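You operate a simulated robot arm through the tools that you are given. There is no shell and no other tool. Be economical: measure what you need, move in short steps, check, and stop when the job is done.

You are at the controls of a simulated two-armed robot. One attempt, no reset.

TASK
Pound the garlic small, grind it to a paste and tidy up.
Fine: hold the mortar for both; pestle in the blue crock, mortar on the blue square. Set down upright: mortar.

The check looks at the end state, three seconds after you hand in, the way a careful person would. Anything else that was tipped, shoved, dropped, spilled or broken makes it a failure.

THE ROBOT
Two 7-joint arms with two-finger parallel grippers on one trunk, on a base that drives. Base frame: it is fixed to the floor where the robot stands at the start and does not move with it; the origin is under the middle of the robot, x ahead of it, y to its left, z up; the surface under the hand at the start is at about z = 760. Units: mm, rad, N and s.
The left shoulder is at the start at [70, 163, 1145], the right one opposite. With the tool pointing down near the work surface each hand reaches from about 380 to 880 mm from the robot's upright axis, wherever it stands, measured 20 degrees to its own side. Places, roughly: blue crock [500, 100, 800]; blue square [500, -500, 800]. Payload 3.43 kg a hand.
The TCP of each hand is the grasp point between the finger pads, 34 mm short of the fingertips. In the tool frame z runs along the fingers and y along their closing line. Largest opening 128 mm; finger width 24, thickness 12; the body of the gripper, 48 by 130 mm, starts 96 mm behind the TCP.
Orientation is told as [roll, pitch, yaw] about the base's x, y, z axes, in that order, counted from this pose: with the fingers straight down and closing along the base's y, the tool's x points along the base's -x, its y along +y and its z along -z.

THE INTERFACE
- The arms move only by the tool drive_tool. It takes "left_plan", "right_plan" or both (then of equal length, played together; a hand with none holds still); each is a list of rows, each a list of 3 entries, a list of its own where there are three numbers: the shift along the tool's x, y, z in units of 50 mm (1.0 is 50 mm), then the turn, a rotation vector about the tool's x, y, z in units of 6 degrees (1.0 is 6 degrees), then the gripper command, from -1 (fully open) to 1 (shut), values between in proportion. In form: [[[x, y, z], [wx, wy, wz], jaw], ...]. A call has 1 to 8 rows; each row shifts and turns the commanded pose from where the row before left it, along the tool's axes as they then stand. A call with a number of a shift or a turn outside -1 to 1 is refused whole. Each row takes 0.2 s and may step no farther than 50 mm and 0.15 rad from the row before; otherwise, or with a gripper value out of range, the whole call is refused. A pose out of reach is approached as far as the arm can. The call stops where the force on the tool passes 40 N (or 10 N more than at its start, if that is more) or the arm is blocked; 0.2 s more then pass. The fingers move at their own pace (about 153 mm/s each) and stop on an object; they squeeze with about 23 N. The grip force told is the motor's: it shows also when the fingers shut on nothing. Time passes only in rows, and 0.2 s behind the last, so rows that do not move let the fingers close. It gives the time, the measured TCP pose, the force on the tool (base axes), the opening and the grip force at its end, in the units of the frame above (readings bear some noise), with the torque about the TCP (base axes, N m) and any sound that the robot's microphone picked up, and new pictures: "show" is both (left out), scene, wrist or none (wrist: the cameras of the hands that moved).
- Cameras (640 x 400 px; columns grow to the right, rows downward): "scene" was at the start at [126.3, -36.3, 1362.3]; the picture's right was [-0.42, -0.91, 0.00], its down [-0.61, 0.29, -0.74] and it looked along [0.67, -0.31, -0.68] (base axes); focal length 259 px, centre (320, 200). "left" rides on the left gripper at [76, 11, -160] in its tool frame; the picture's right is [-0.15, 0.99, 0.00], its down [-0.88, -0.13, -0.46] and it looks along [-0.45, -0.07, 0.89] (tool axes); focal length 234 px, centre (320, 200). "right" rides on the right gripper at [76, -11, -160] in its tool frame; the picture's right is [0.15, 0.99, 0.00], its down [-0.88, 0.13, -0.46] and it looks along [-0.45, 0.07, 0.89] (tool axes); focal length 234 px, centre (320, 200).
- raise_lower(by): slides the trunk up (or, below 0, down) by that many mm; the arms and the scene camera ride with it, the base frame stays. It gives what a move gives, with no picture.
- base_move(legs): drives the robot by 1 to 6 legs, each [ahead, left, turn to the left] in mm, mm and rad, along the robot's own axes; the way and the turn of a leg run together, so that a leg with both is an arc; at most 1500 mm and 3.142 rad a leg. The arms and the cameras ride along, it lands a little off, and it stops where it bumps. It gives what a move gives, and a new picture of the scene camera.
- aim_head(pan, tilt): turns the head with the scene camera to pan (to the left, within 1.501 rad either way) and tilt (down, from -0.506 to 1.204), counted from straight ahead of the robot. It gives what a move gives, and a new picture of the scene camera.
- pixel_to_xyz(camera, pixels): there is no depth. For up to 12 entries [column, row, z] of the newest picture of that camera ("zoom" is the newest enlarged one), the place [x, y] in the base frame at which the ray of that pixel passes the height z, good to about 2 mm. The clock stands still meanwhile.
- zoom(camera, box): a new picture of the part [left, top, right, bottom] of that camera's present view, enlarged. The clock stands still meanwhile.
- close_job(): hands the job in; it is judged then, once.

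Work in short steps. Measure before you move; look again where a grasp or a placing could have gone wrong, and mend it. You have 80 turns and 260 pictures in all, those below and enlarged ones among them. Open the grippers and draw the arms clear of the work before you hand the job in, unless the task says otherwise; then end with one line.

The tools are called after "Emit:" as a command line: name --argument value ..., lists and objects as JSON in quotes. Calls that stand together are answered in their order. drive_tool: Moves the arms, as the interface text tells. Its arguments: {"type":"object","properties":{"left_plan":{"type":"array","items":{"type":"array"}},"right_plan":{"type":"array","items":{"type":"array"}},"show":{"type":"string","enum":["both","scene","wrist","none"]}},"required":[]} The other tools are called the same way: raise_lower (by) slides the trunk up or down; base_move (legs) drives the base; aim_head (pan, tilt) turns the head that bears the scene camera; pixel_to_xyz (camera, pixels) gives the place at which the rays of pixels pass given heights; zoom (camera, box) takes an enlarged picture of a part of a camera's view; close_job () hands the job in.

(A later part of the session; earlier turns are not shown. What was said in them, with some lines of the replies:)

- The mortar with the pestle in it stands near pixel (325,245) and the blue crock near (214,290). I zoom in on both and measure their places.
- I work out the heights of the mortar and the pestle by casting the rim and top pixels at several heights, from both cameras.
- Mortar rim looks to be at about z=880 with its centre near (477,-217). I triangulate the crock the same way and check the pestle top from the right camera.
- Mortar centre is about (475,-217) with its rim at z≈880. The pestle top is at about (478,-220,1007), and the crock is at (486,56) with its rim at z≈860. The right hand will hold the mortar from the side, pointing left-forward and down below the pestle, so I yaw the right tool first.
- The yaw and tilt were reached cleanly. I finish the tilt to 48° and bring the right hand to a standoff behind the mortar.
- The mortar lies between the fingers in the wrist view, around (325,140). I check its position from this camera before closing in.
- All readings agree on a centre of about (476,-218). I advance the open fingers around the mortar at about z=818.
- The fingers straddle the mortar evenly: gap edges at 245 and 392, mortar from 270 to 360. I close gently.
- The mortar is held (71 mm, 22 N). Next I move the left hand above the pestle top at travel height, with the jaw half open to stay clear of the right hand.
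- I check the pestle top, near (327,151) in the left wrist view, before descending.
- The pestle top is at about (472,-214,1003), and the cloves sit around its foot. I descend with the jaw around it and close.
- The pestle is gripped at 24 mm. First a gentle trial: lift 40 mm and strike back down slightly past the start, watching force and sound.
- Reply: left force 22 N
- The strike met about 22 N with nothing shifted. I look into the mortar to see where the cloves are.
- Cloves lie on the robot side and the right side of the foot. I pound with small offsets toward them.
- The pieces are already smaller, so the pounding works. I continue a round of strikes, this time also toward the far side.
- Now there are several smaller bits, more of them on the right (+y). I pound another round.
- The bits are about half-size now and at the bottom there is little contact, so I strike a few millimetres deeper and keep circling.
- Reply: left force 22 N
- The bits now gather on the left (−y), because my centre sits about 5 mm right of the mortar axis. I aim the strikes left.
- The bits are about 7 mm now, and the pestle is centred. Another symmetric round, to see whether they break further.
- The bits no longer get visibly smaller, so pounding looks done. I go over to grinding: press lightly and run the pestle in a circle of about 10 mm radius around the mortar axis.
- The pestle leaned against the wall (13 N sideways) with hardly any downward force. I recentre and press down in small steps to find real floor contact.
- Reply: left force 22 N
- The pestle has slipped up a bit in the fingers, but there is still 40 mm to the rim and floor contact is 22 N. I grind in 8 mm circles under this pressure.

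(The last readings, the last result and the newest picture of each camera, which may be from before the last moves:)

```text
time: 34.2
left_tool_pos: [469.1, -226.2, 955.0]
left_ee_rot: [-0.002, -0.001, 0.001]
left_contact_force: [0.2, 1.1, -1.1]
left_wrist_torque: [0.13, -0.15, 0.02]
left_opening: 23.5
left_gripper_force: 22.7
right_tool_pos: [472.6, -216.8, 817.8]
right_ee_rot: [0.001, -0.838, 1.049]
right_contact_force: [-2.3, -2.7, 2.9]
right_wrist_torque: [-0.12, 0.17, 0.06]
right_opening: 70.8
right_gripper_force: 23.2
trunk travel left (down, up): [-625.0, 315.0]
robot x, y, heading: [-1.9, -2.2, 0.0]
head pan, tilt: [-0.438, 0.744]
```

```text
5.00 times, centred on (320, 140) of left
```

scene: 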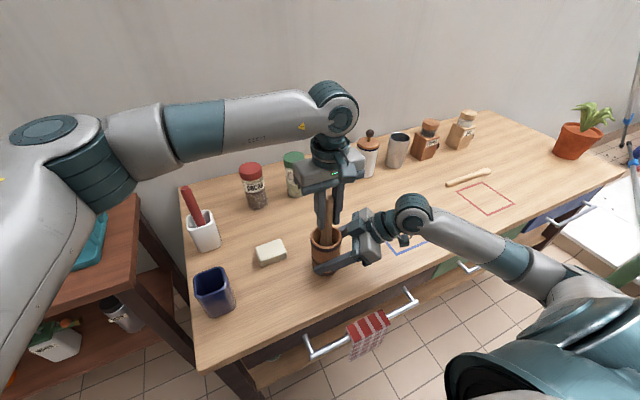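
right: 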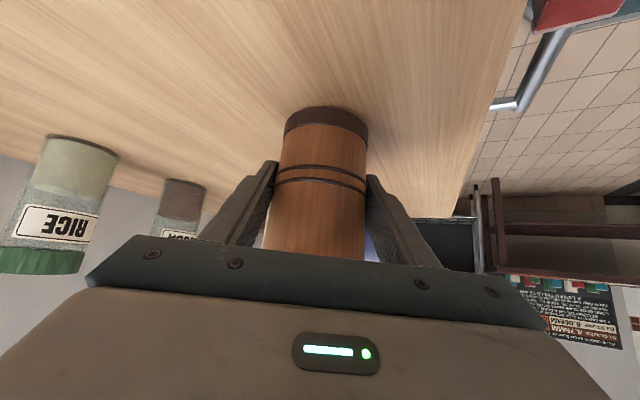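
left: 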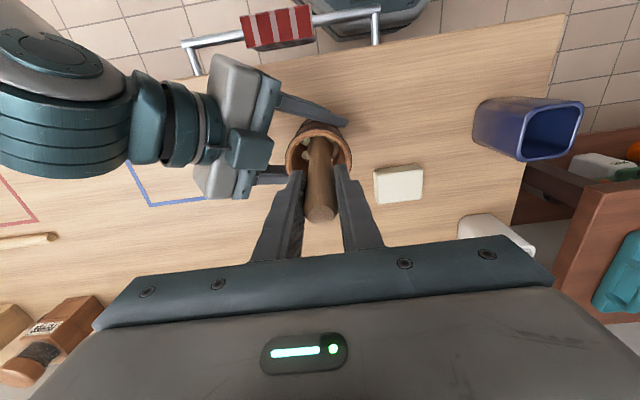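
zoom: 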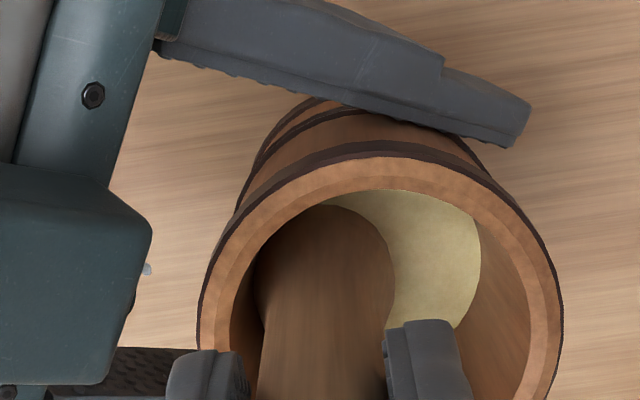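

The bits have become an even paste. I centre the pestle and lift it straight out of the mortar.

Emit:
drive_tool --left_plan '[[[-0.1, 0.16, -0.1], [0, 0, 0], 1], [[0, 0, -0.6], [0, 0, 0], 1], [[0, 0, -0.8], [0, 0, 0], 1], [[0, 0, -0.8], [0, 0, 0], 1], [[0, 0, -0.9], [0, 0, 0], 1], [[0, 0, 0], [0, 0, 0], 1]]'

Emit:
zoom --camera "scene" --box '[270, 120, 390, 290]'

Emit:
zoom --camera "left" --box '[260, 90, 380, 220]'

```text
time: 35.6
left_tool_pos: [471.6, -217.3, 1118.5]
left_ee_rot: [0.0, 0.0, -0.001]
left_contact_force: [-0.1, -0.7, -1.0]
left_wrist_torque: [-0.01, -0.02, -0.01]
left_opening: 22.9
left_gripper_force: 22.5
right_tool_pos: [473.6, -217.9, 818.1]
right_ee_rot: [0.001, -0.837, 1.047]
right_contact_force: [-1.9, -0.1, 3.3]
right_wrist_torque: [0.08, 0.28, 0.03]
right_opening: 71.1
right_gripper_force: 22.7
trunk travel left (down, up): [-625.0, 315.0]
robot x, y, heading: [-1.3, 1.7, 0.002]
head pan, tilt: [-0.438, 0.744]
```

scene: 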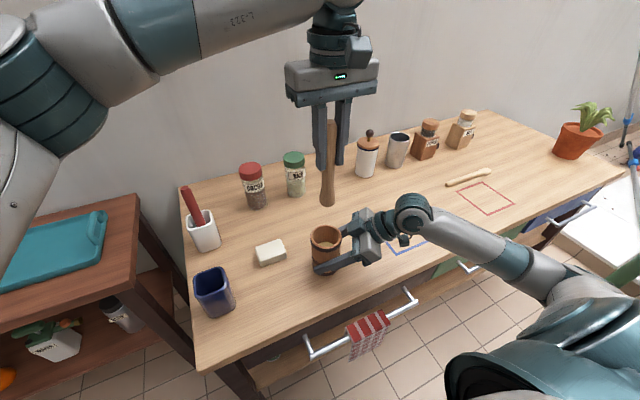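
left: 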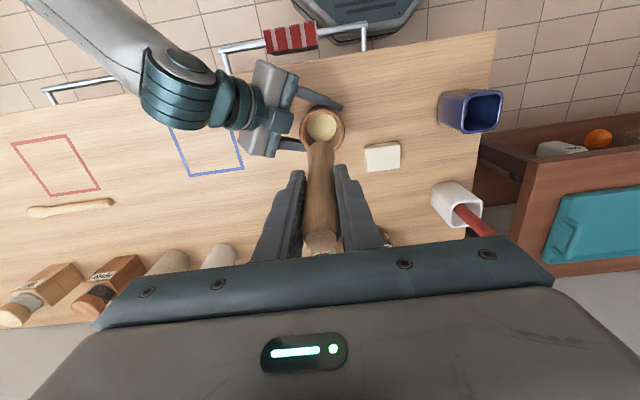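

```text
2.35 times, centred on (330, 205) of scene
```

zoom: 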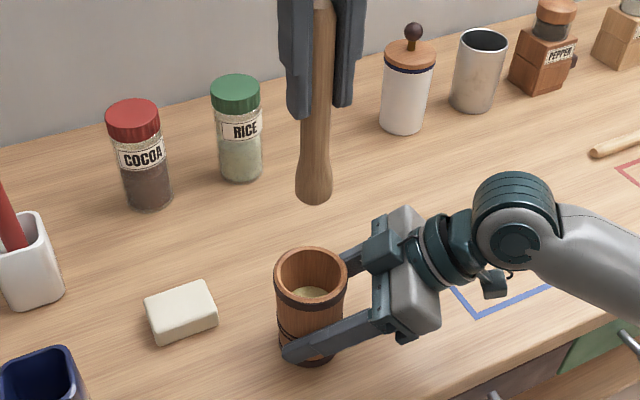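

```text
3.08 times, centred on (320, 155) of left
```

zoom: 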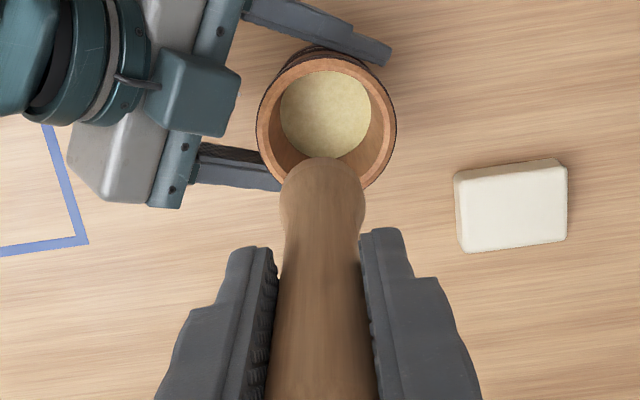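

All the garlic is paste and the pestle hangs straight. I carry it over to the crock at about (482,55).

Emit:
drive_tool --left_plan '[[[-0.04, 0.91, 0], [0, 0, 0], 1], [[-0.04, 0.91, 0], [0, 0, 0], 1], [[-0.04, 0.91, 0], [0, 0, 0], 1], [[-0.04, 0.91, 0], [0, 0, 0], 1], [[-0.04, 0.91, 0], [0, 0, 0], 1], [[0, 0.9, 0], [0, 0, 0], 1], [[0, 0, 0], [0, 0, 0], 1]]'

Emit:
zoom --camera "left" --box '[260, 90, 380, 220]'

Emit:
zoom --camera "scene" --box '[150, 150, 290, 330]'

```text
time: 37.2
left_tool_pos: [484.5, 56.7, 1111.6]
left_ee_rot: [0.001, 0.002, 0.001]
left_contact_force: [0.6, 0.6, -0.7]
left_wrist_torque: [-0.01, -0.01, -0.01]
left_opening: 23.3
left_gripper_force: 22.9
right_tool_pos: [473.8, -216.8, 817.9]
right_ee_rot: [0.003, -0.84, 1.047]
right_contact_force: [0.2, 1.7, 5.7]
right_wrist_torque: [0.11, 0.21, 0.0]
right_opening: 71.0
right_gripper_force: 23.2
trunk travel left (down, up): [-625.0, 315.0]
robot x, y, heading: [-1.1, 1.9, 0.003]
head pan, tilt: [-0.438, 0.744]
```

scene: 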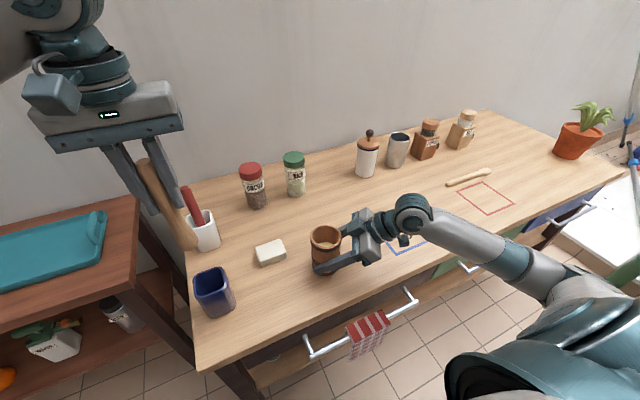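
left: 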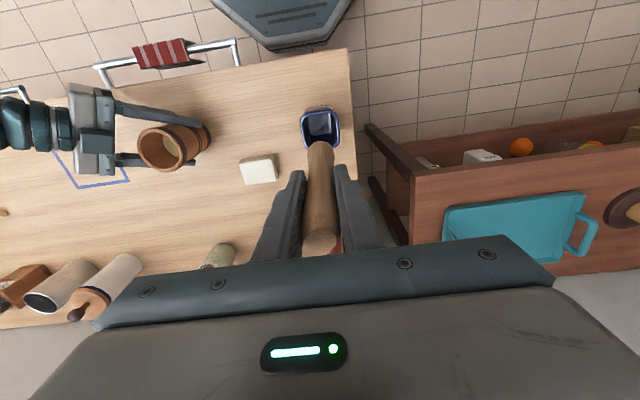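

```text
3.08 times, centred on (320, 155) of left
```

zoom: 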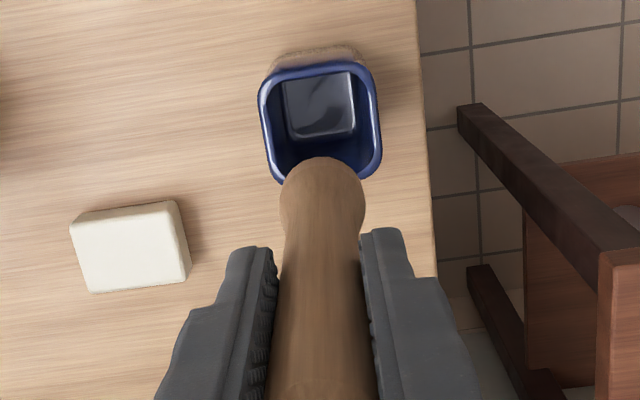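

```text
2.22 times, centred on (220, 240) of scene
```

zoom: 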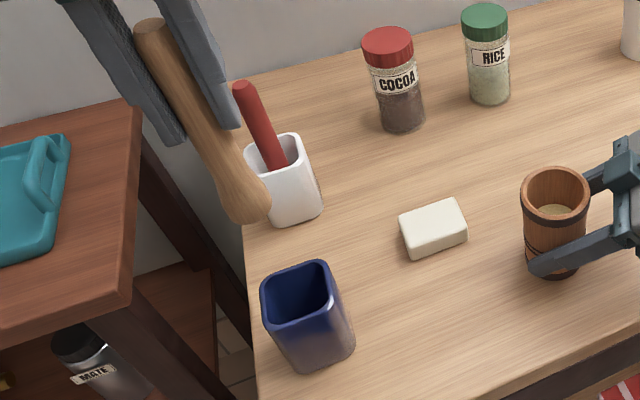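

I measure the foot of the pestle and the crock's rim from this view.

Emit:
pixel_to_xyz --camera "left" --pixels '[[320.6, 150, 935], [320, 129.7, 860], [302, 130, 860], [342, 130, 860], [301, 118, 860], [341, 118, 860]]'

Emit:
pixel_to_xyz --camera "scene" --pixels '[[187, 245, 925], [187, 245, 935], [187, 245, 945], [209.5, 282, 860]]'

```text
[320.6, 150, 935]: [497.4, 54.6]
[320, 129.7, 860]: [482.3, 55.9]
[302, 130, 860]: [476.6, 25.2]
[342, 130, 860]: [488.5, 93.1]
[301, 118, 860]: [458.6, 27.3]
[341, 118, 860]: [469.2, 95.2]
```

```text
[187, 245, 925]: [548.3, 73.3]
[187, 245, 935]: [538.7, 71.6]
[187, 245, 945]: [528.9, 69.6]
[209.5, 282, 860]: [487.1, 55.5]
```

The two views disagree at that height, so the foot must be higher than I assumed. I triangulate at more heights.

Emit:
pixel_to_xyz --camera "left" --pixels '[[320.6, 148, 950], [320.6, 148, 970], [320.6, 148, 990], [319, 240, 1150], [319, 240, 1170]]'

Emit:
pixel_to_xyz --camera "scene" --pixels '[[187.6, 245.5, 950], [187.6, 245.5, 970], [187.6, 245.5, 990], [144, 162, 1150], [144, 162, 1170]]'

```text
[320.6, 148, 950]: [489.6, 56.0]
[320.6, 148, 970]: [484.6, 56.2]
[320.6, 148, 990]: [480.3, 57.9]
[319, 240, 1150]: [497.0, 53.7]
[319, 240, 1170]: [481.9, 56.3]
```

```text
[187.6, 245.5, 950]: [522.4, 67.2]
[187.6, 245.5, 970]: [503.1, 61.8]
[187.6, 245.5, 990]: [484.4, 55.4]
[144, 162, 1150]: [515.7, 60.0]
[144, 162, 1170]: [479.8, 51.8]
```

The foot bottom is at about (482,57,987) and the pestle is upright, right over the crock centre (484,56). I lower it most of the way and check.

Emit:
drive_tool --left_plan '[[[0, 0, 0.8], [0, 0, 0], 1], [[0, 0, 0.8], [0, 0, 0], 1], [[0, 0, 0.8], [0, 0, 0], 1], [[0, 0, 0.8], [0, 0, 0], 1], [[0, 0, 0], [0, 0, 0], 1]]'

Emit:
zoom --camera "left" --box '[260, 90, 380, 220]'

Emit:
zoom --camera "scene" --box '[150, 190, 290, 330]'

```text
time: 38.4
left_tool_pos: [482.9, 58.3, 954.5]
left_ee_rot: [-0.001, -0.001, 0.001]
left_contact_force: [-1.0, 0.7, -1.6]
left_wrist_torque: [-0.01, 0.0, -0.03]
left_opening: 23.4
left_gripper_force: 22.8
right_tool_pos: [473.2, -217.7, 816.1]
right_ee_rot: [0.0, -0.838, 1.047]
right_contact_force: [-2.6, -0.3, 4.8]
right_wrist_torque: [0.11, 0.35, 0.06]
right_opening: 71.0
right_gripper_force: 22.9
trunk travel left (down, up): [-625.0, 315.0]
robot x, y, heading: [-0.2, -2.0, 0.0]
head pan, tilt: [-0.438, 0.744]
```

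scene: 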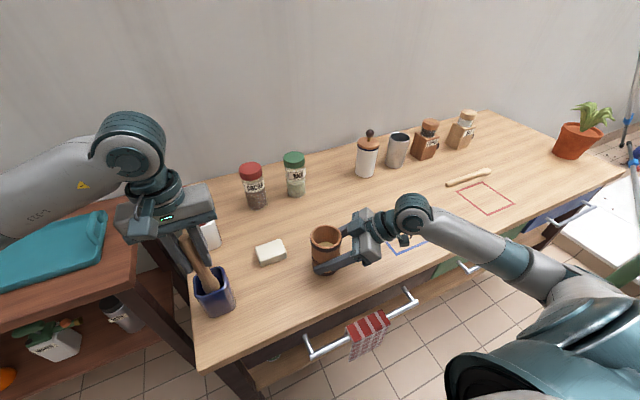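
left: 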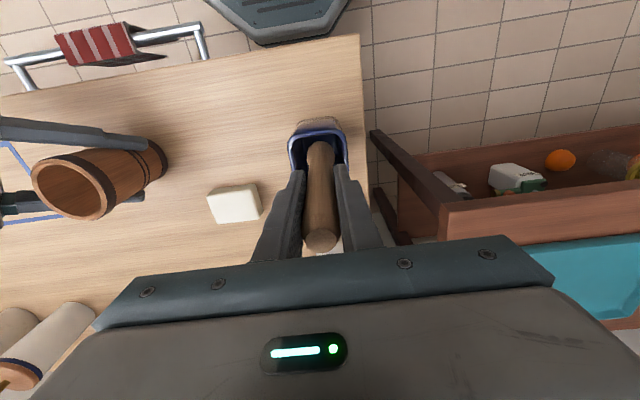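

```text
3.08 times, centred on (320, 155) of left
```

zoom: 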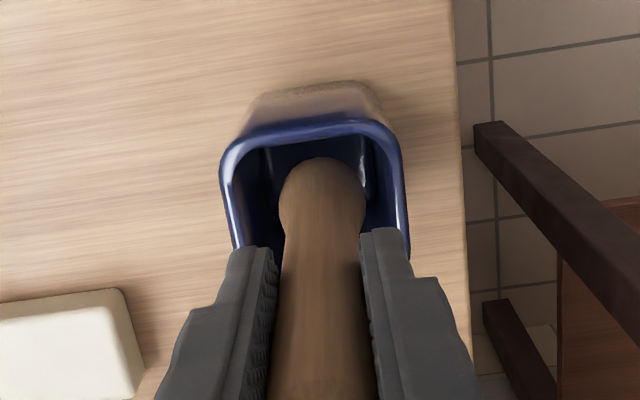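

```text
2.86 times, centred on (220, 260) of scene
```

zoom: 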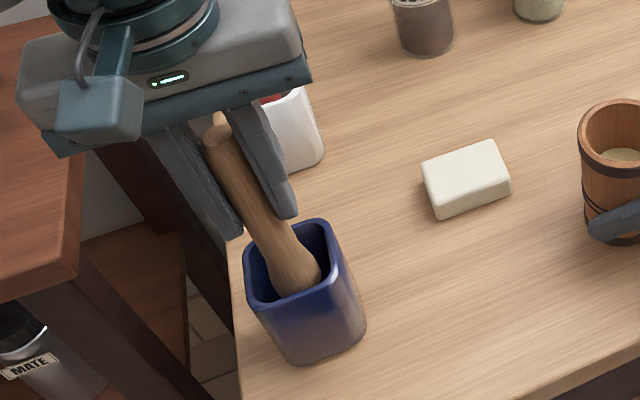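

The foot is inside the crock and clear of its walls. I lower in smaller steps toward floor contact.

Emit:
drive_tool --left_plan '[[[0, 0, 0.4], [0, 0, 0], 1], [[0, 0, 0.3], [0, 0, 0], 1], [[0, 0, 0.2], [0, 0, 0], 1], [[0, 0, 0.14], [0, 0, 0], 1], [[0, 0, 0], [0, 0, 0], 1]]'

Emit:
zoom --camera "scene" --box '[150, 190, 290, 330]'

```text
time: 39.6
left_tool_pos: [483.1, 56.6, 903.8]
left_ee_rot: [0.0, -0.002, 0.0]
left_contact_force: [-0.1, -0.5, -1.5]
left_wrist_torque: [-0.01, 0.02, 0.0]
left_opening: 23.5
left_gripper_force: 22.6
right_tool_pos: [472.3, -216.8, 817.0]
right_ee_rot: [0.0, -0.838, 1.047]
right_contact_force: [-1.6, 0.2, 2.4]
right_wrist_torque: [0.13, 0.27, 0.03]
right_opening: 71.1
right_gripper_force: 22.6
trunk travel left (down, up): [-625.0, 315.0]
robot x, y, heading: [1.2, 1.4, 0.0]
head pan, tilt: [-0.438, 0.744]
```

scene: 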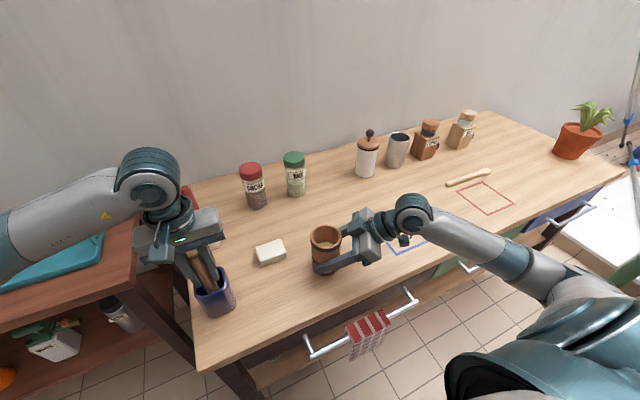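
left: 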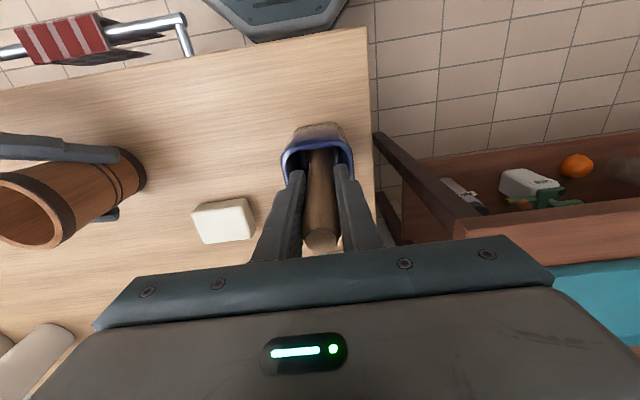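

```text
2.86 times, centred on (220, 260) of scene
```

zoom: 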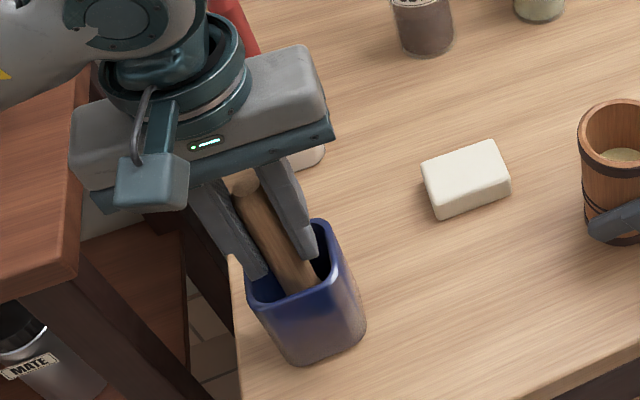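

No contact yet (foot at about z=780). I creep down another 12 mm to feel the crock floor.

Emit:
drive_tool --left_plan '[[[0, 0, 0.08], [0, 0, 0], 1], [[0, 0, 0.08], [0, 0, 0], 1], [[0, 0, 0.08], [0, 0, 0], 1]]' --show "wrist"

Emit:
zoom --camera "left" --box '[260, 110, 380, 260]'

```text
time: 40.4
left_tool_pos: [483.4, 56.6, 891.3]
left_ee_rot: [0.0, -0.003, -0.001]
left_contact_force: [0.5, 2.0, 22.2]
left_wrist_torque: [0.27, -0.12, 0.01]
left_opening: 23.6
left_gripper_force: 23.2
right_tool_pos: [472.6, -218.0, 817.9]
right_ee_rot: [-0.001, -0.838, 1.049]
right_contact_force: [1.0, 0.0, 0.3]
right_wrist_torque: [-0.02, 0.0, 0.02]
right_opening: 71.2
right_gripper_force: 23.0
trunk travel left (down, up): [-625.0, 315.0]
robot x, y, heading: [-2.2, 4.9, 0.004]
head pan, tilt: [-0.438, 0.744]
```

left: 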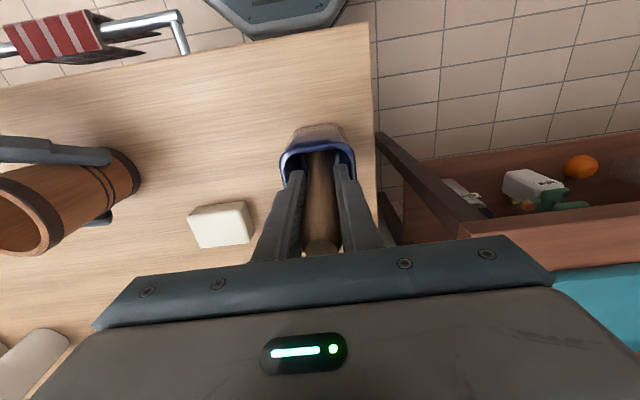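

```text
2.67 times, centred on (320, 185) of left
```

zoom: 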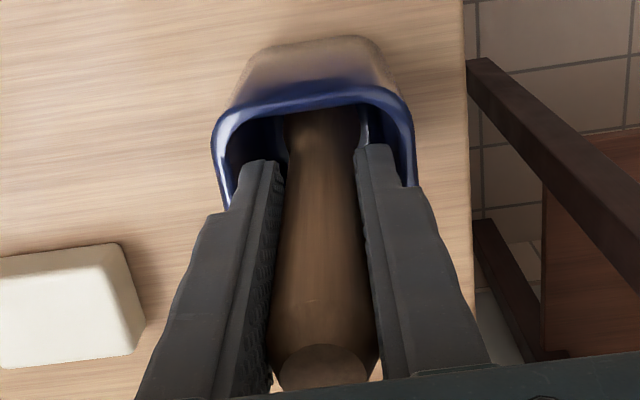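

The floor is touched (22 N). I ease up 2 mm, open just enough to free the handle inside the crock's mouth, and rise slowly.

Emit:
drive_tool --left_plan '[[[0, 0, -0.04], [0, 0, 0], 1], [[0, 0, 0], [0, 0, 0], 0.48], [[0, 0, 0], [0, 0, 0], 0.46], [[0, 0, -0.2], [0, 0, 0], 0.46], [[0, 0, -0.2], [0, 0, 0], 0.46]]'

Emit:
zoom --camera "left" --box '[260, 110, 380, 260]'

```text
time: 41.6
left_tool_pos: [483.4, 55.3, 913.1]
left_ee_rot: [-0.002, 0.002, 0.001]
left_contact_force: [-0.4, -0.4, -1.4]
left_wrist_torque: [0.05, 0.0, 0.01]
left_opening: 34.4
left_gripper_force: 0.0
right_tool_pos: [473.8, -218.1, 817.0]
right_ee_rot: [0.0, -0.836, 1.048]
right_contact_force: [-1.2, 0.1, 2.5]
right_wrist_torque: [0.1, 0.19, -0.02]
right_opening: 71.4
right_gripper_force: 22.8
trunk travel left (down, up): [-625.0, 315.0]
robot x, y, heading: [-0.8, -1.0, 0.0]
head pan, tilt: [-0.438, 0.744]
```

scene: 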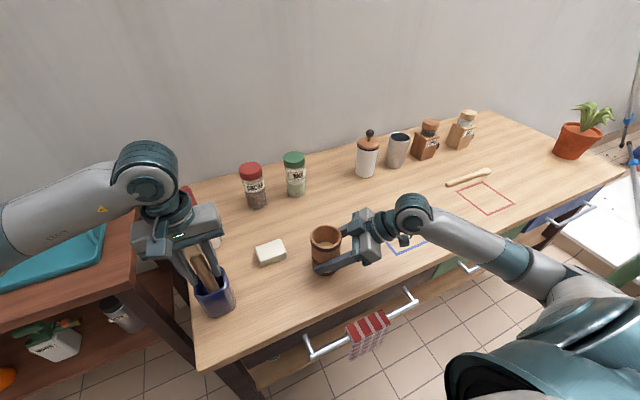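
left: 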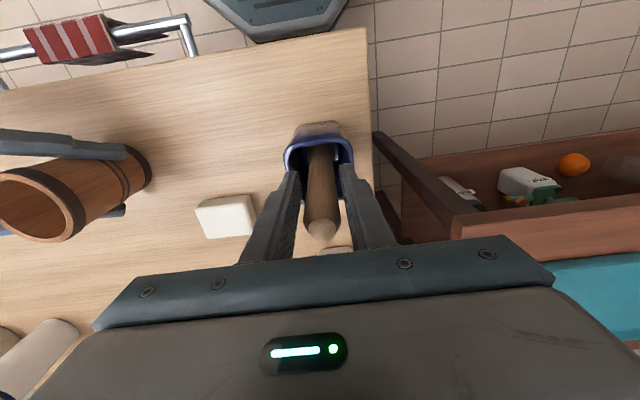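

```text
2.67 times, centred on (320, 185) of left
```

zoom: 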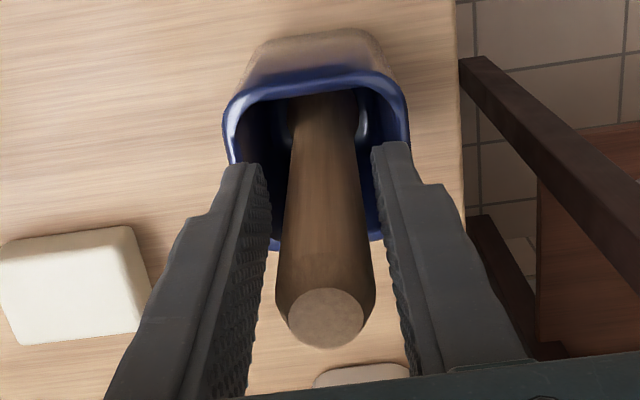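

The pestle stands free in the crock with the fingers clear of it. I open a bit more and raise the left hand well above it.

Emit:
drive_tool --left_plan '[[[0, 0, 0], [0, 0, 0], 0.2], [[0, 0, -0.5], [0, 0, 0], 0.2], [[0, 0, -0.8], [0, 0, 0], 0.2], [[0, 0, -0.9], [0, 0, 0], 0.2], [[0, 0, -0.9], [0, 0, 0], 0], [[0, 0, -0.9], [0, 0, 0], -0.5], [[0, 0, -0.9], [0, 0, 0], -1]]'

Emit:
zoom --camera "scene" --box '[150, 170, 350, 330]'

```text
time: 43.2
left_tool_pos: [481.5, 54.0, 1153.4]
left_ee_rot: [0.001, 0.001, -0.001]
left_contact_force: [-0.3, -0.5, 0.4]
left_wrist_torque: [0.04, 0.02, 0.0]
left_opening: 128.2
left_gripper_force: 0.0
right_tool_pos: [473.5, -217.4, 818.1]
right_ee_rot: [-0.003, -0.837, 1.048]
right_contact_force: [-2.4, -2.5, 4.4]
right_wrist_torque: [0.03, 0.31, 0.05]
right_opening: 71.0
right_gripper_force: 23.2
trunk travel left (down, up): [-625.0, 315.0]
robot x, y, heading: [-0.3, -0.4, -0.002]
head pan, tilt: [-0.438, 0.744]
```

scene: 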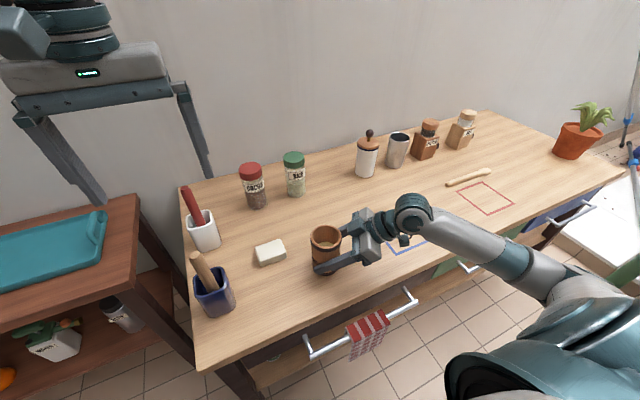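
left: 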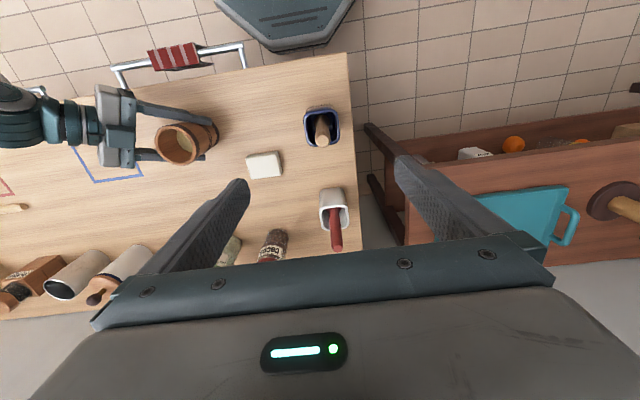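

```text
2.50 times, centred on (250, 250) of scene
```

zoom: 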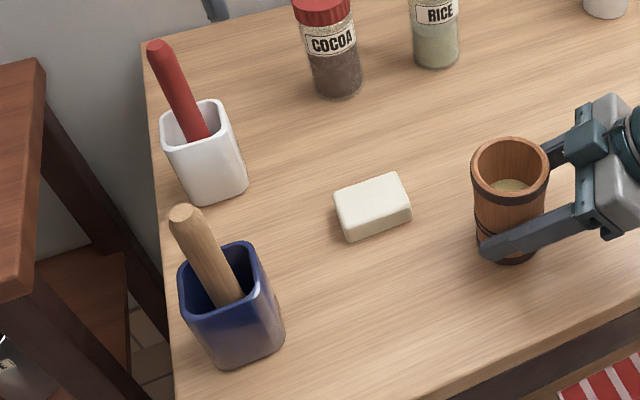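

The pestle stands in the crock and nothing else has moved. Now I lift the mortar gently 60 mm with the right hand and zoom on the blue square corners to fix its centre.

Emit:
drive_tool --right_plan '[[[-0.112, 0, -0.1], [0, 0, 0], 1], [[-0.223, 0, -0.2], [0, 0, 0], 1], [[-0.223, 0, -0.2], [0, 0, 0], 1], [[-0.223, 0, -0.2], [0, 0, 0], 1], [[-0.112, 0, -0.1], [0, 0, 0], 1], [[0, 0, 0], [0, 0, 0], 1]]'

Emit:
zoom --camera "scene" --box '[280, 170, 480, 300]'

```text
time: 44.6
left_tool_pos: [482.6, 53.2, 1153.9]
left_ee_rot: [-0.001, 0.001, 0.0]
left_contact_force: [0.4, -0.2, 0.5]
left_wrist_torque: [-0.01, -0.01, 0.04]
left_opening: 128.1
left_gripper_force: 0.1
right_tool_pos: [474.4, -217.2, 878.3]
right_ee_rot: [0.002, -0.837, 1.045]
right_contact_force: [0.3, -0.1, -3.1]
right_wrist_torque: [0.01, 0.03, 0.01]
right_opening: 72.7
right_gripper_force: 23.4
trunk travel left (down, up): [-625.0, 315.0]
robot x, y, heading: [0.3, -2.0, -0.001]
head pan, tilt: [-0.438, 0.744]
```

scene: 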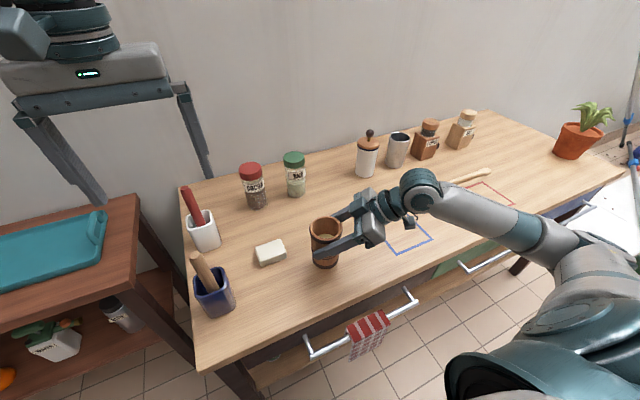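
right: 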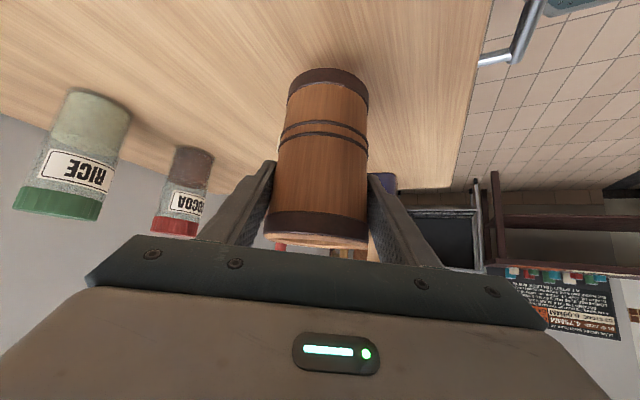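

```text
3.08 times, centred on (380, 235) of scene
```

zoom: 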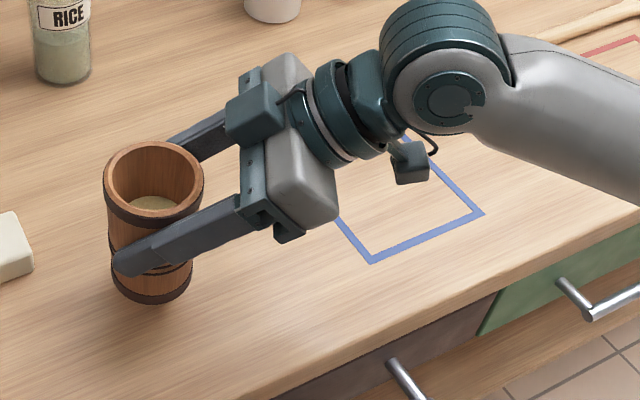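

The lift held, but in the wrist view the rim now shows at row 240, so the mortar may have slid down in the fingers. I measure its height.

Emit:
pixel_to_xyz --camera "scene" --pixels '[[326.4, 229.5, 900], [326.4, 229.5, 910], [326.4, 229.5, 920], [326.4, 229.5, 930], [326.4, 229.5, 940], [325.5, 262, 780], [325.5, 262, 800], [325.5, 262, 820]]'

Emit:
zoom --camera "right" --box '[240, 50, 400, 260]'

Emit:
zoom --camera "left" --box '[70, 70, 250, 190]'

```text
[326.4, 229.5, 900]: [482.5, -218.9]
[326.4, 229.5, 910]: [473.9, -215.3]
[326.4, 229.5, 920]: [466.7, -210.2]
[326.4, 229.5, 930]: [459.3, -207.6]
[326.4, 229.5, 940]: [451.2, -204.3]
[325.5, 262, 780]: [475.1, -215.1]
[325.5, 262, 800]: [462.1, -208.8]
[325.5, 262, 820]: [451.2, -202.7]
```

```text
1.90 times, centred on (320, 155) of right
```

zoom: 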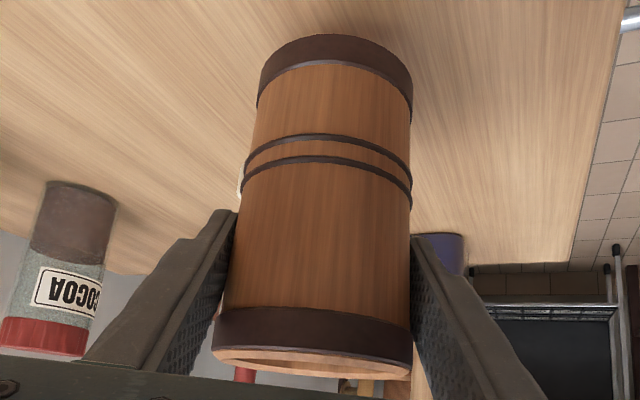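

```text
3.33 times, centred on (160, 130) of left
```

zoom: 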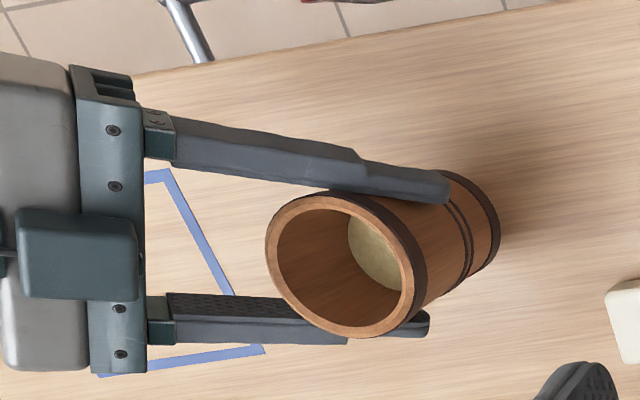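

The mortar slid about 30 mm: the rim is now near z=908 and the base near 785. It still looks upright, with the fingers just under the rim band. I wait briefly to see whether it is still slipping.

Emit:
drive_tool --right_plan '[[[0, 0, 0], [0, 0, 0], 1], [[0, 0, 0], [0, 0, 0], 1], [[0, 0, 0], [0, 0, 0], 1], [[0, 0, 0], [0, 0, 0], 1]]' --show "wrist"

Emit:
zoom --camera "right" --box '[240, 50, 400, 260]'

```text
time: 45.6
left_tool_pos: [483.0, 53.7, 1152.3]
left_ee_rot: [0.0, 0.0, 0.001]
left_contact_force: [-0.8, 0.2, -0.3]
left_wrist_torque: [-0.03, 0.02, -0.02]
left_opening: 128.0
left_gripper_force: 0.1
right_tool_pos: [474.4, -216.9, 878.2]
right_ee_rot: [0.0, -0.839, 1.047]
right_contact_force: [0.0, 0.5, -3.2]
right_wrist_torque: [-0.02, 0.01, 0.0]
right_opening: 72.2
right_gripper_force: 22.4
trunk travel left (down, up): [-625.0, 315.0]
robot x, y, heading: [-1.2, -2.3, 0.002]
head pan, tilt: [-0.438, 0.744]
```

right: 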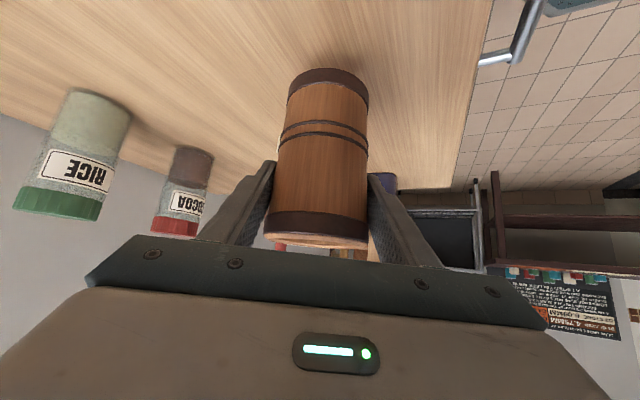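

```text
1.90 times, centred on (320, 155) of right
```

zoom: 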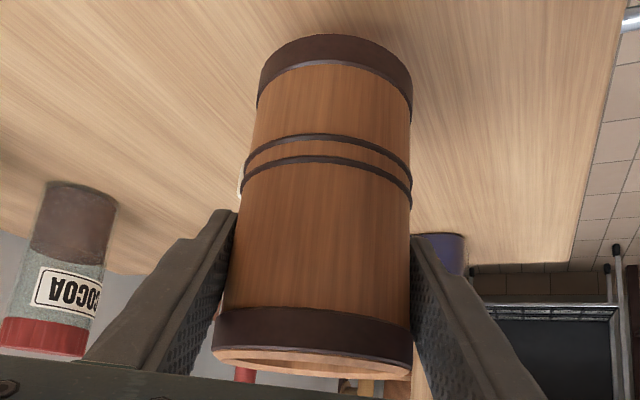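

It is stable now and hanging free (about 3 N). I carry it slowly to above the blue square, keeping it low.

Emit:
drive_tool --right_plan '[[[0.35, -0.37, -0.4185], [0, 0, 0], 1], [[0.35, -0.37, -0.4185], [0, 0, 0], 1], [[0.35, -0.37, -0.4185], [0, 0, 0], 1], [[0.35, -0.37, -0.4185], [0, 0, 0], 1], [[0.35, -0.37, -0.4185], [0, 0, 0], 1], [[0.35, -0.37, -0.4185], [0, 0, 0], 1], [[0.35, -0.37, -0.4185], [0, 0, 0], 1], [[0.35, -0.37, -0.4185], [0, 0, 0], 1]]'

Emit:
zoom --camera "scene" --box '[330, 160, 490, 280]'

```text
time: 47.4
left_tool_pos: [482.8, 53.4, 1153.7]
left_ee_rot: [0.001, -0.001, -0.001]
left_contact_force: [0.2, -0.6, -0.3]
left_wrist_torque: [-0.01, 0.03, 0.02]
left_opening: 127.8
left_gripper_force: 0.1
right_tool_pos: [493.6, -481.3, 887.4]
right_ee_rot: [0.0, -0.839, 1.048]
right_contact_force: [0.5, -0.2, -2.3]
right_wrist_torque: [-0.01, -0.05, 0.02]
right_opening: 72.4
right_gripper_force: 23.1
trunk travel left (down, up): [-625.0, 315.0]
robot x, y, heading: [3.5, -0.0, -0.001]
head pan, tilt: [-0.438, 0.744]
```

scene: 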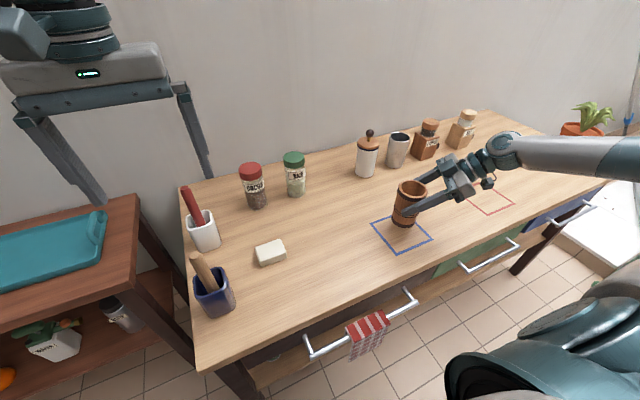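
right: 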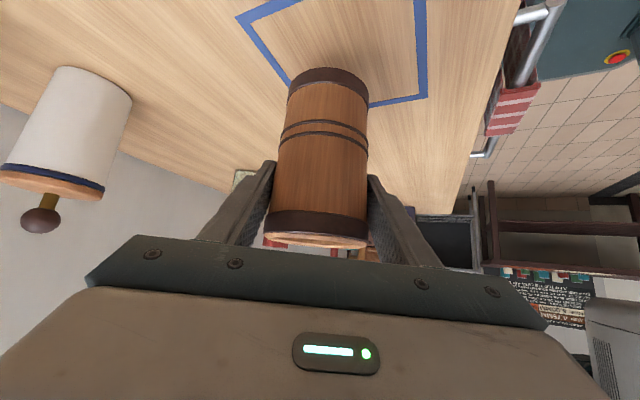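

```text
3.33 times, centred on (410, 220) of scene
```

zoom: 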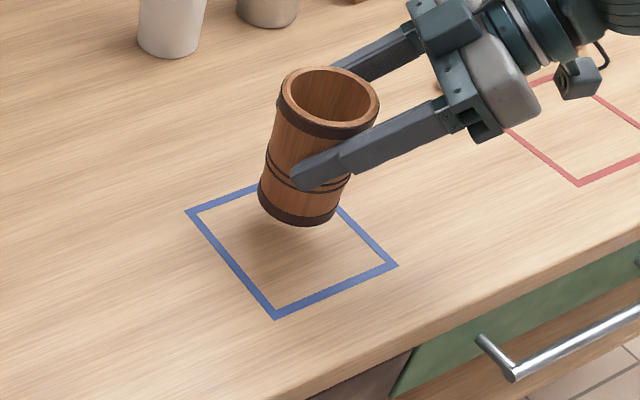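

I measure the square corners and the mortar's base and rim for the placing.

Emit:
pixel_to_xyz --camera "scene" --pixels '[[370.4, 223.3, 760], [433.4, 239.5, 760], [396.8, 255.4, 760], [404, 211, 760], [404, 221.5, 780], [404, 221.5, 790], [404, 221.5, 800], [412.6, 190, 900], [412.6, 190, 910], [412.6, 190, 920]]'

```text
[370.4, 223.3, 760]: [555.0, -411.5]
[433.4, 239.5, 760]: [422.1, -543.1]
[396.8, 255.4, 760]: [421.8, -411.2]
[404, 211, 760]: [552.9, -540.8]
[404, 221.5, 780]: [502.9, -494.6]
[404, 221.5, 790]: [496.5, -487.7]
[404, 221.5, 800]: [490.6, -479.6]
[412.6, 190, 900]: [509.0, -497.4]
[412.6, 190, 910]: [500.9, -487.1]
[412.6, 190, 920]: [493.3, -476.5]
```

The square spans x 422–555 and y −543…−411, centre (488,−477). The mortar hangs upright at about (493,−481) with its base at about z=797. I shift slightly and lower to near the surface.

Emit:
drive_tool --right_plan '[[[0.202, 0.063, 0.194], [0, 0, 0], 1], [[0.202, 0.063, 0.194], [0, 0, 0], 1], [[0.06, 0, 0.054], [0, 0, 0], 1], [[0, 0, 0], [0, 0, 0], 1]]'

Emit:
zoom --camera "scene" --box '[330, 160, 490, 280]'

```text
time: 48.4
left_tool_pos: [482.2, 52.7, 1153.2]
left_ee_rot: [0.0, 0.001, 0.0]
left_contact_force: [0.1, 0.2, -0.6]
left_wrist_torque: [0.02, -0.02, 0.01]
left_opening: 128.1
left_gripper_force: 0.1
right_tool_pos: [488.3, -476.5, 854.4]
right_ee_rot: [-0.001, -0.837, 1.047]
right_contact_force: [0.8, 0.2, -3.4]
right_wrist_torque: [-0.03, 0.06, 0.02]
right_opening: 72.2
right_gripper_force: 23.0
trunk travel left (down, up): [-625.0, 315.0]
robot x, y, heading: [-0.6, -0.1, 0.001]
head pan, tilt: [-0.438, 0.744]
```

scene: 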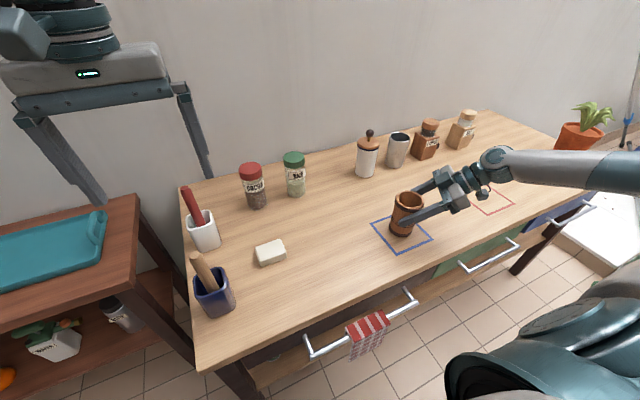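
right: 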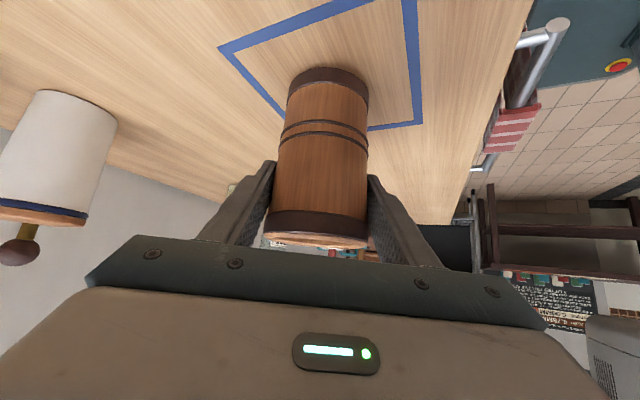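

```text
3.33 times, centred on (410, 220) of scene
```

zoom: 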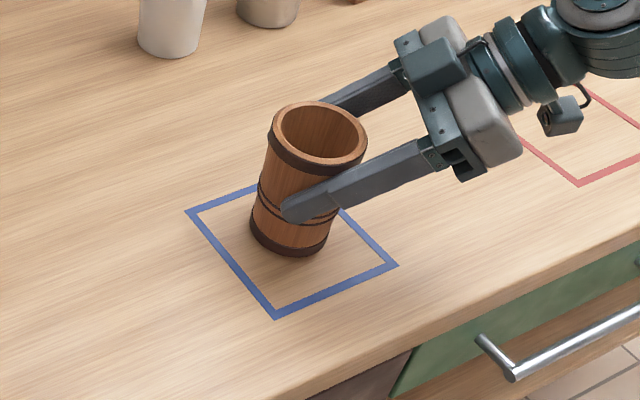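

Still free (−3.4 N). I creep down a few millimetres and watch for contact.

Emit:
drive_tool --right_plan '[[[0.045, 0, 0.04], [0, 0, 0], 1], [[0.045, 0, 0.04], [0, 0, 0], 1]]' --show "none"

Emit:
zoom --camera "scene" --box '[330, 160, 490, 280]'

```text
time: 49.0
left_tool_pos: [482.1, 54.3, 1153.7]
left_ee_rot: [0.0, 0.002, 0.0]
left_contact_force: [-0.6, 1.1, 0.2]
left_wrist_torque: [0.01, 0.02, -0.01]
left_opening: 127.9
left_gripper_force: 0.1
right_tool_pos: [489.8, -476.3, 851.2]
right_ee_rot: [-0.004, -0.837, 1.049]
right_contact_force: [-0.3, -1.5, 1.6]
right_wrist_torque: [-0.04, 0.19, 0.03]
right_opening: 72.2
right_gripper_force: 23.2
trunk travel left (down, up): [-625.0, 315.0]
robot x, y, heading: [-2.6, -0.7, 0.002]
head pan, tilt: [-0.438, 0.744]
```

```text
3.33 times, centred on (410, 220) of scene
```

zoom: 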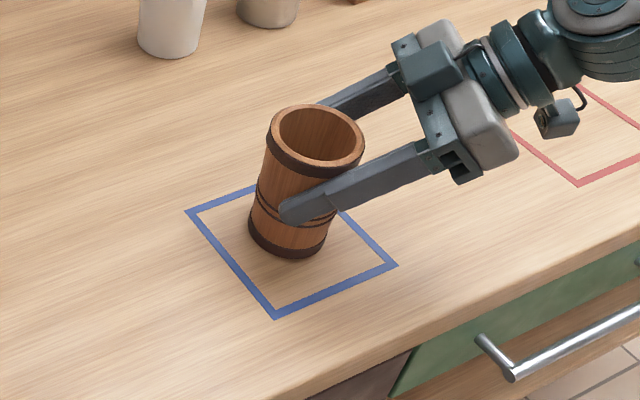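

The table now carries the mortar (+1.6 N against −3.4 N hanging) and it stands inside the square. I open slowly.

Emit:
drive_tool --right_plan '[[[0.015, 0, 0.013], [0, 0, 0], 1], [[0, 0, 0], [0, 0, 0], -0.2], [[0, 0, 0], [0, 0, 0], -0.6], [[0, 0, 0], [0, 0, 0], -1], [[0, 0, 0], [0, 0, 0], -1]]'

Emit:
zoom --camera "scene" --box '[330, 160, 490, 280]'

```text
time: 50.2
left_tool_pos: [482.2, 53.6, 1153.2]
left_ee_rot: [0.0, 0.0, 0.0]
left_contact_force: [-0.4, 0.5, -0.5]
left_wrist_torque: [-0.03, 0.02, -0.01]
left_opening: 128.0
left_gripper_force: 0.1
right_tool_pos: [489.7, -476.2, 848.9]
right_ee_rot: [0.0, -0.838, 1.047]
right_contact_force: [-0.4, 0.1, 0.6]
right_wrist_torque: [0.01, -0.01, -0.02]
right_opening: 127.7
right_gripper_force: 0.0
trunk travel left (down, up): [-625.0, 315.0]
robot x, y, heading: [4.2, 1.3, 0.006]
head pan, tilt: [-0.438, 0.744]
```

scene: 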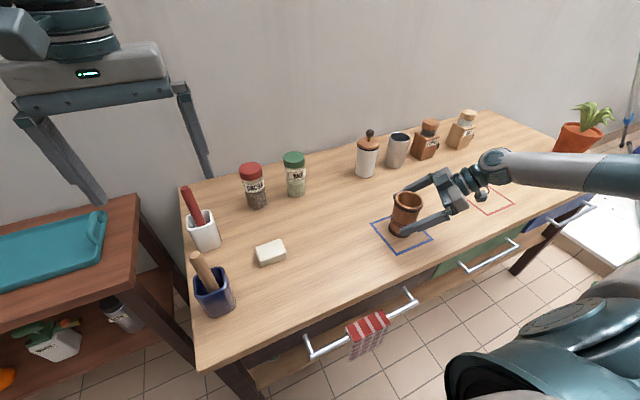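
right: 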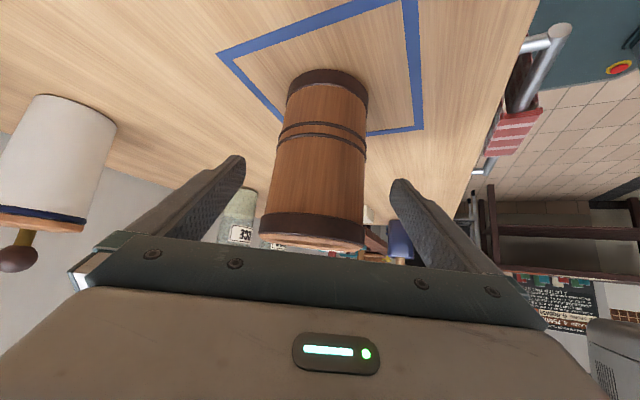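

```text
3.33 times, centred on (410, 220) of scene
```

zoom: 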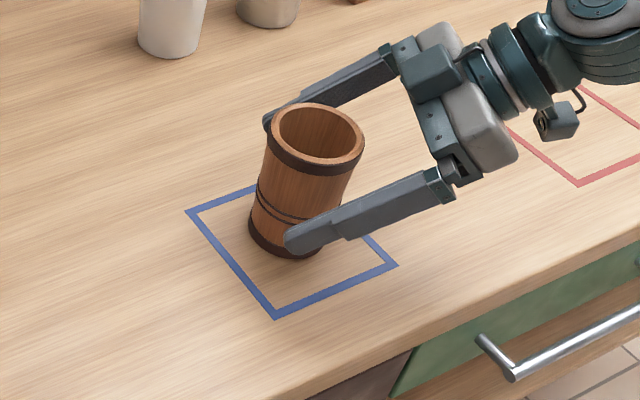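

The mortar stands upright and free. I withdraw the right hand straight back along its fingers, then up.

Emit:
drive_tool --right_plan '[[[0, 0, -0.5], [0, 0, 0], -1], [[0, 0, -0.9], [0, 0, 0], -1], [[0, 0, -0.9], [0, 0, 0], -1], [[0, 0, -0.9], [0, 0, 0], -1], [[-0.6, 0, -0.6], [0, 0, 0], -1], [[-0.6, 0, -0.6], [0, 0, 0], -1], [[-0.6, 0, -0.6], [0, 0, 0], -1]]'

Emit:
zoom --camera "scene" --box '[330, 160, 490, 280]'

Emit:
zoom --camera "scene" --box '[150, 170, 350, 330]'

```text
time: 51.8
left_tool_pos: [482.0, 53.0, 1152.8]
left_ee_rot: [0.001, 0.001, 0.001]
left_contact_force: [-0.1, 0.0, -0.7]
left_wrist_torque: [0.01, 0.0, 0.01]
left_opening: 128.0
left_gripper_force: 0.2
right_tool_pos: [424.7, -586.5, 1083.3]
right_ee_rot: [-0.002, -0.837, 1.047]
right_contact_force: [0.2, 0.6, -0.6]
right_wrist_torque: [-0.02, -0.02, -0.04]
right_opening: 127.7
right_gripper_force: 0.1
trunk travel left (down, up): [-625.0, 315.0]
robot x, y, heading: [-0.2, 0.9, -0.003]
head pan, tilt: [-0.438, 0.744]
```

scene: 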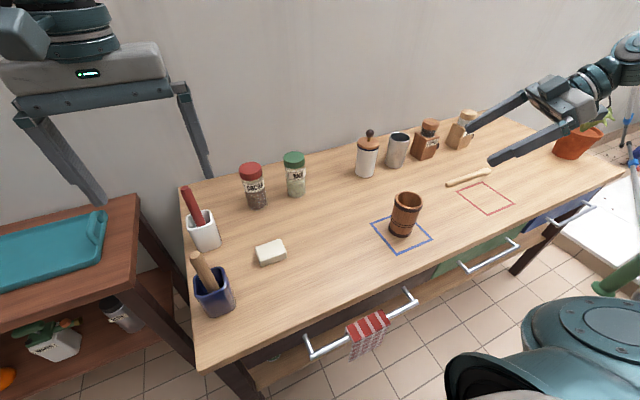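
right: 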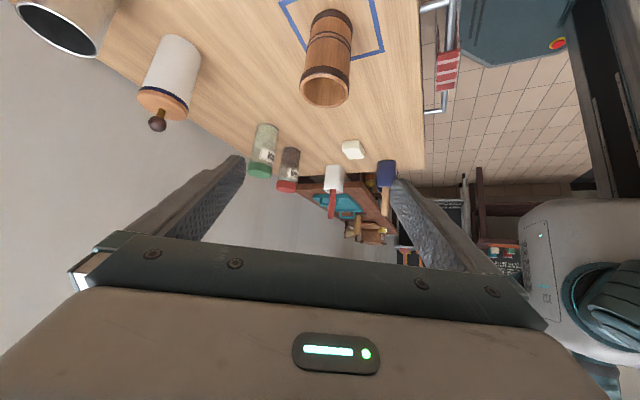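

```text
3.33 times, centred on (410, 220) of scene
```

zoom: 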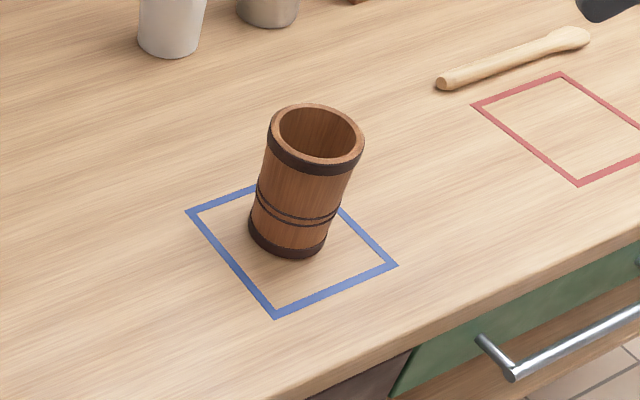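

```text
2.50 times, centred on (250, 250) of scene
```

zoom: 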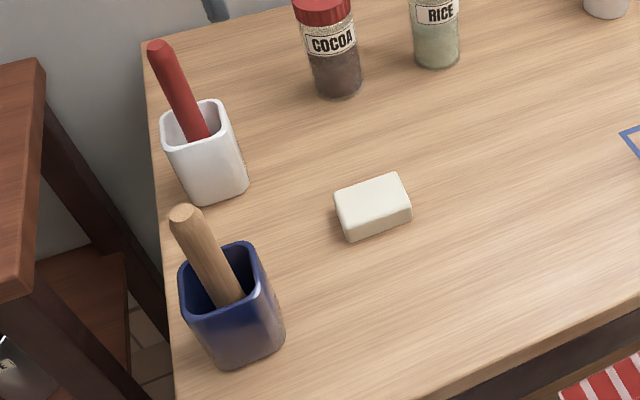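

The mortar stands upright in the blue square, the pestle is in the blue crock, the table is clean and both hands are open and clear. I hand in.

Emit:
close_job

```text
The job is handed in.
```

The garlic is ground to a paste; the pestle stands in the blue crock and the mortar stands upright on the blue square. The mortar was held throughout. It slid about 30 mm in the fingers when lifted, but stayed upright and nothing spilled.
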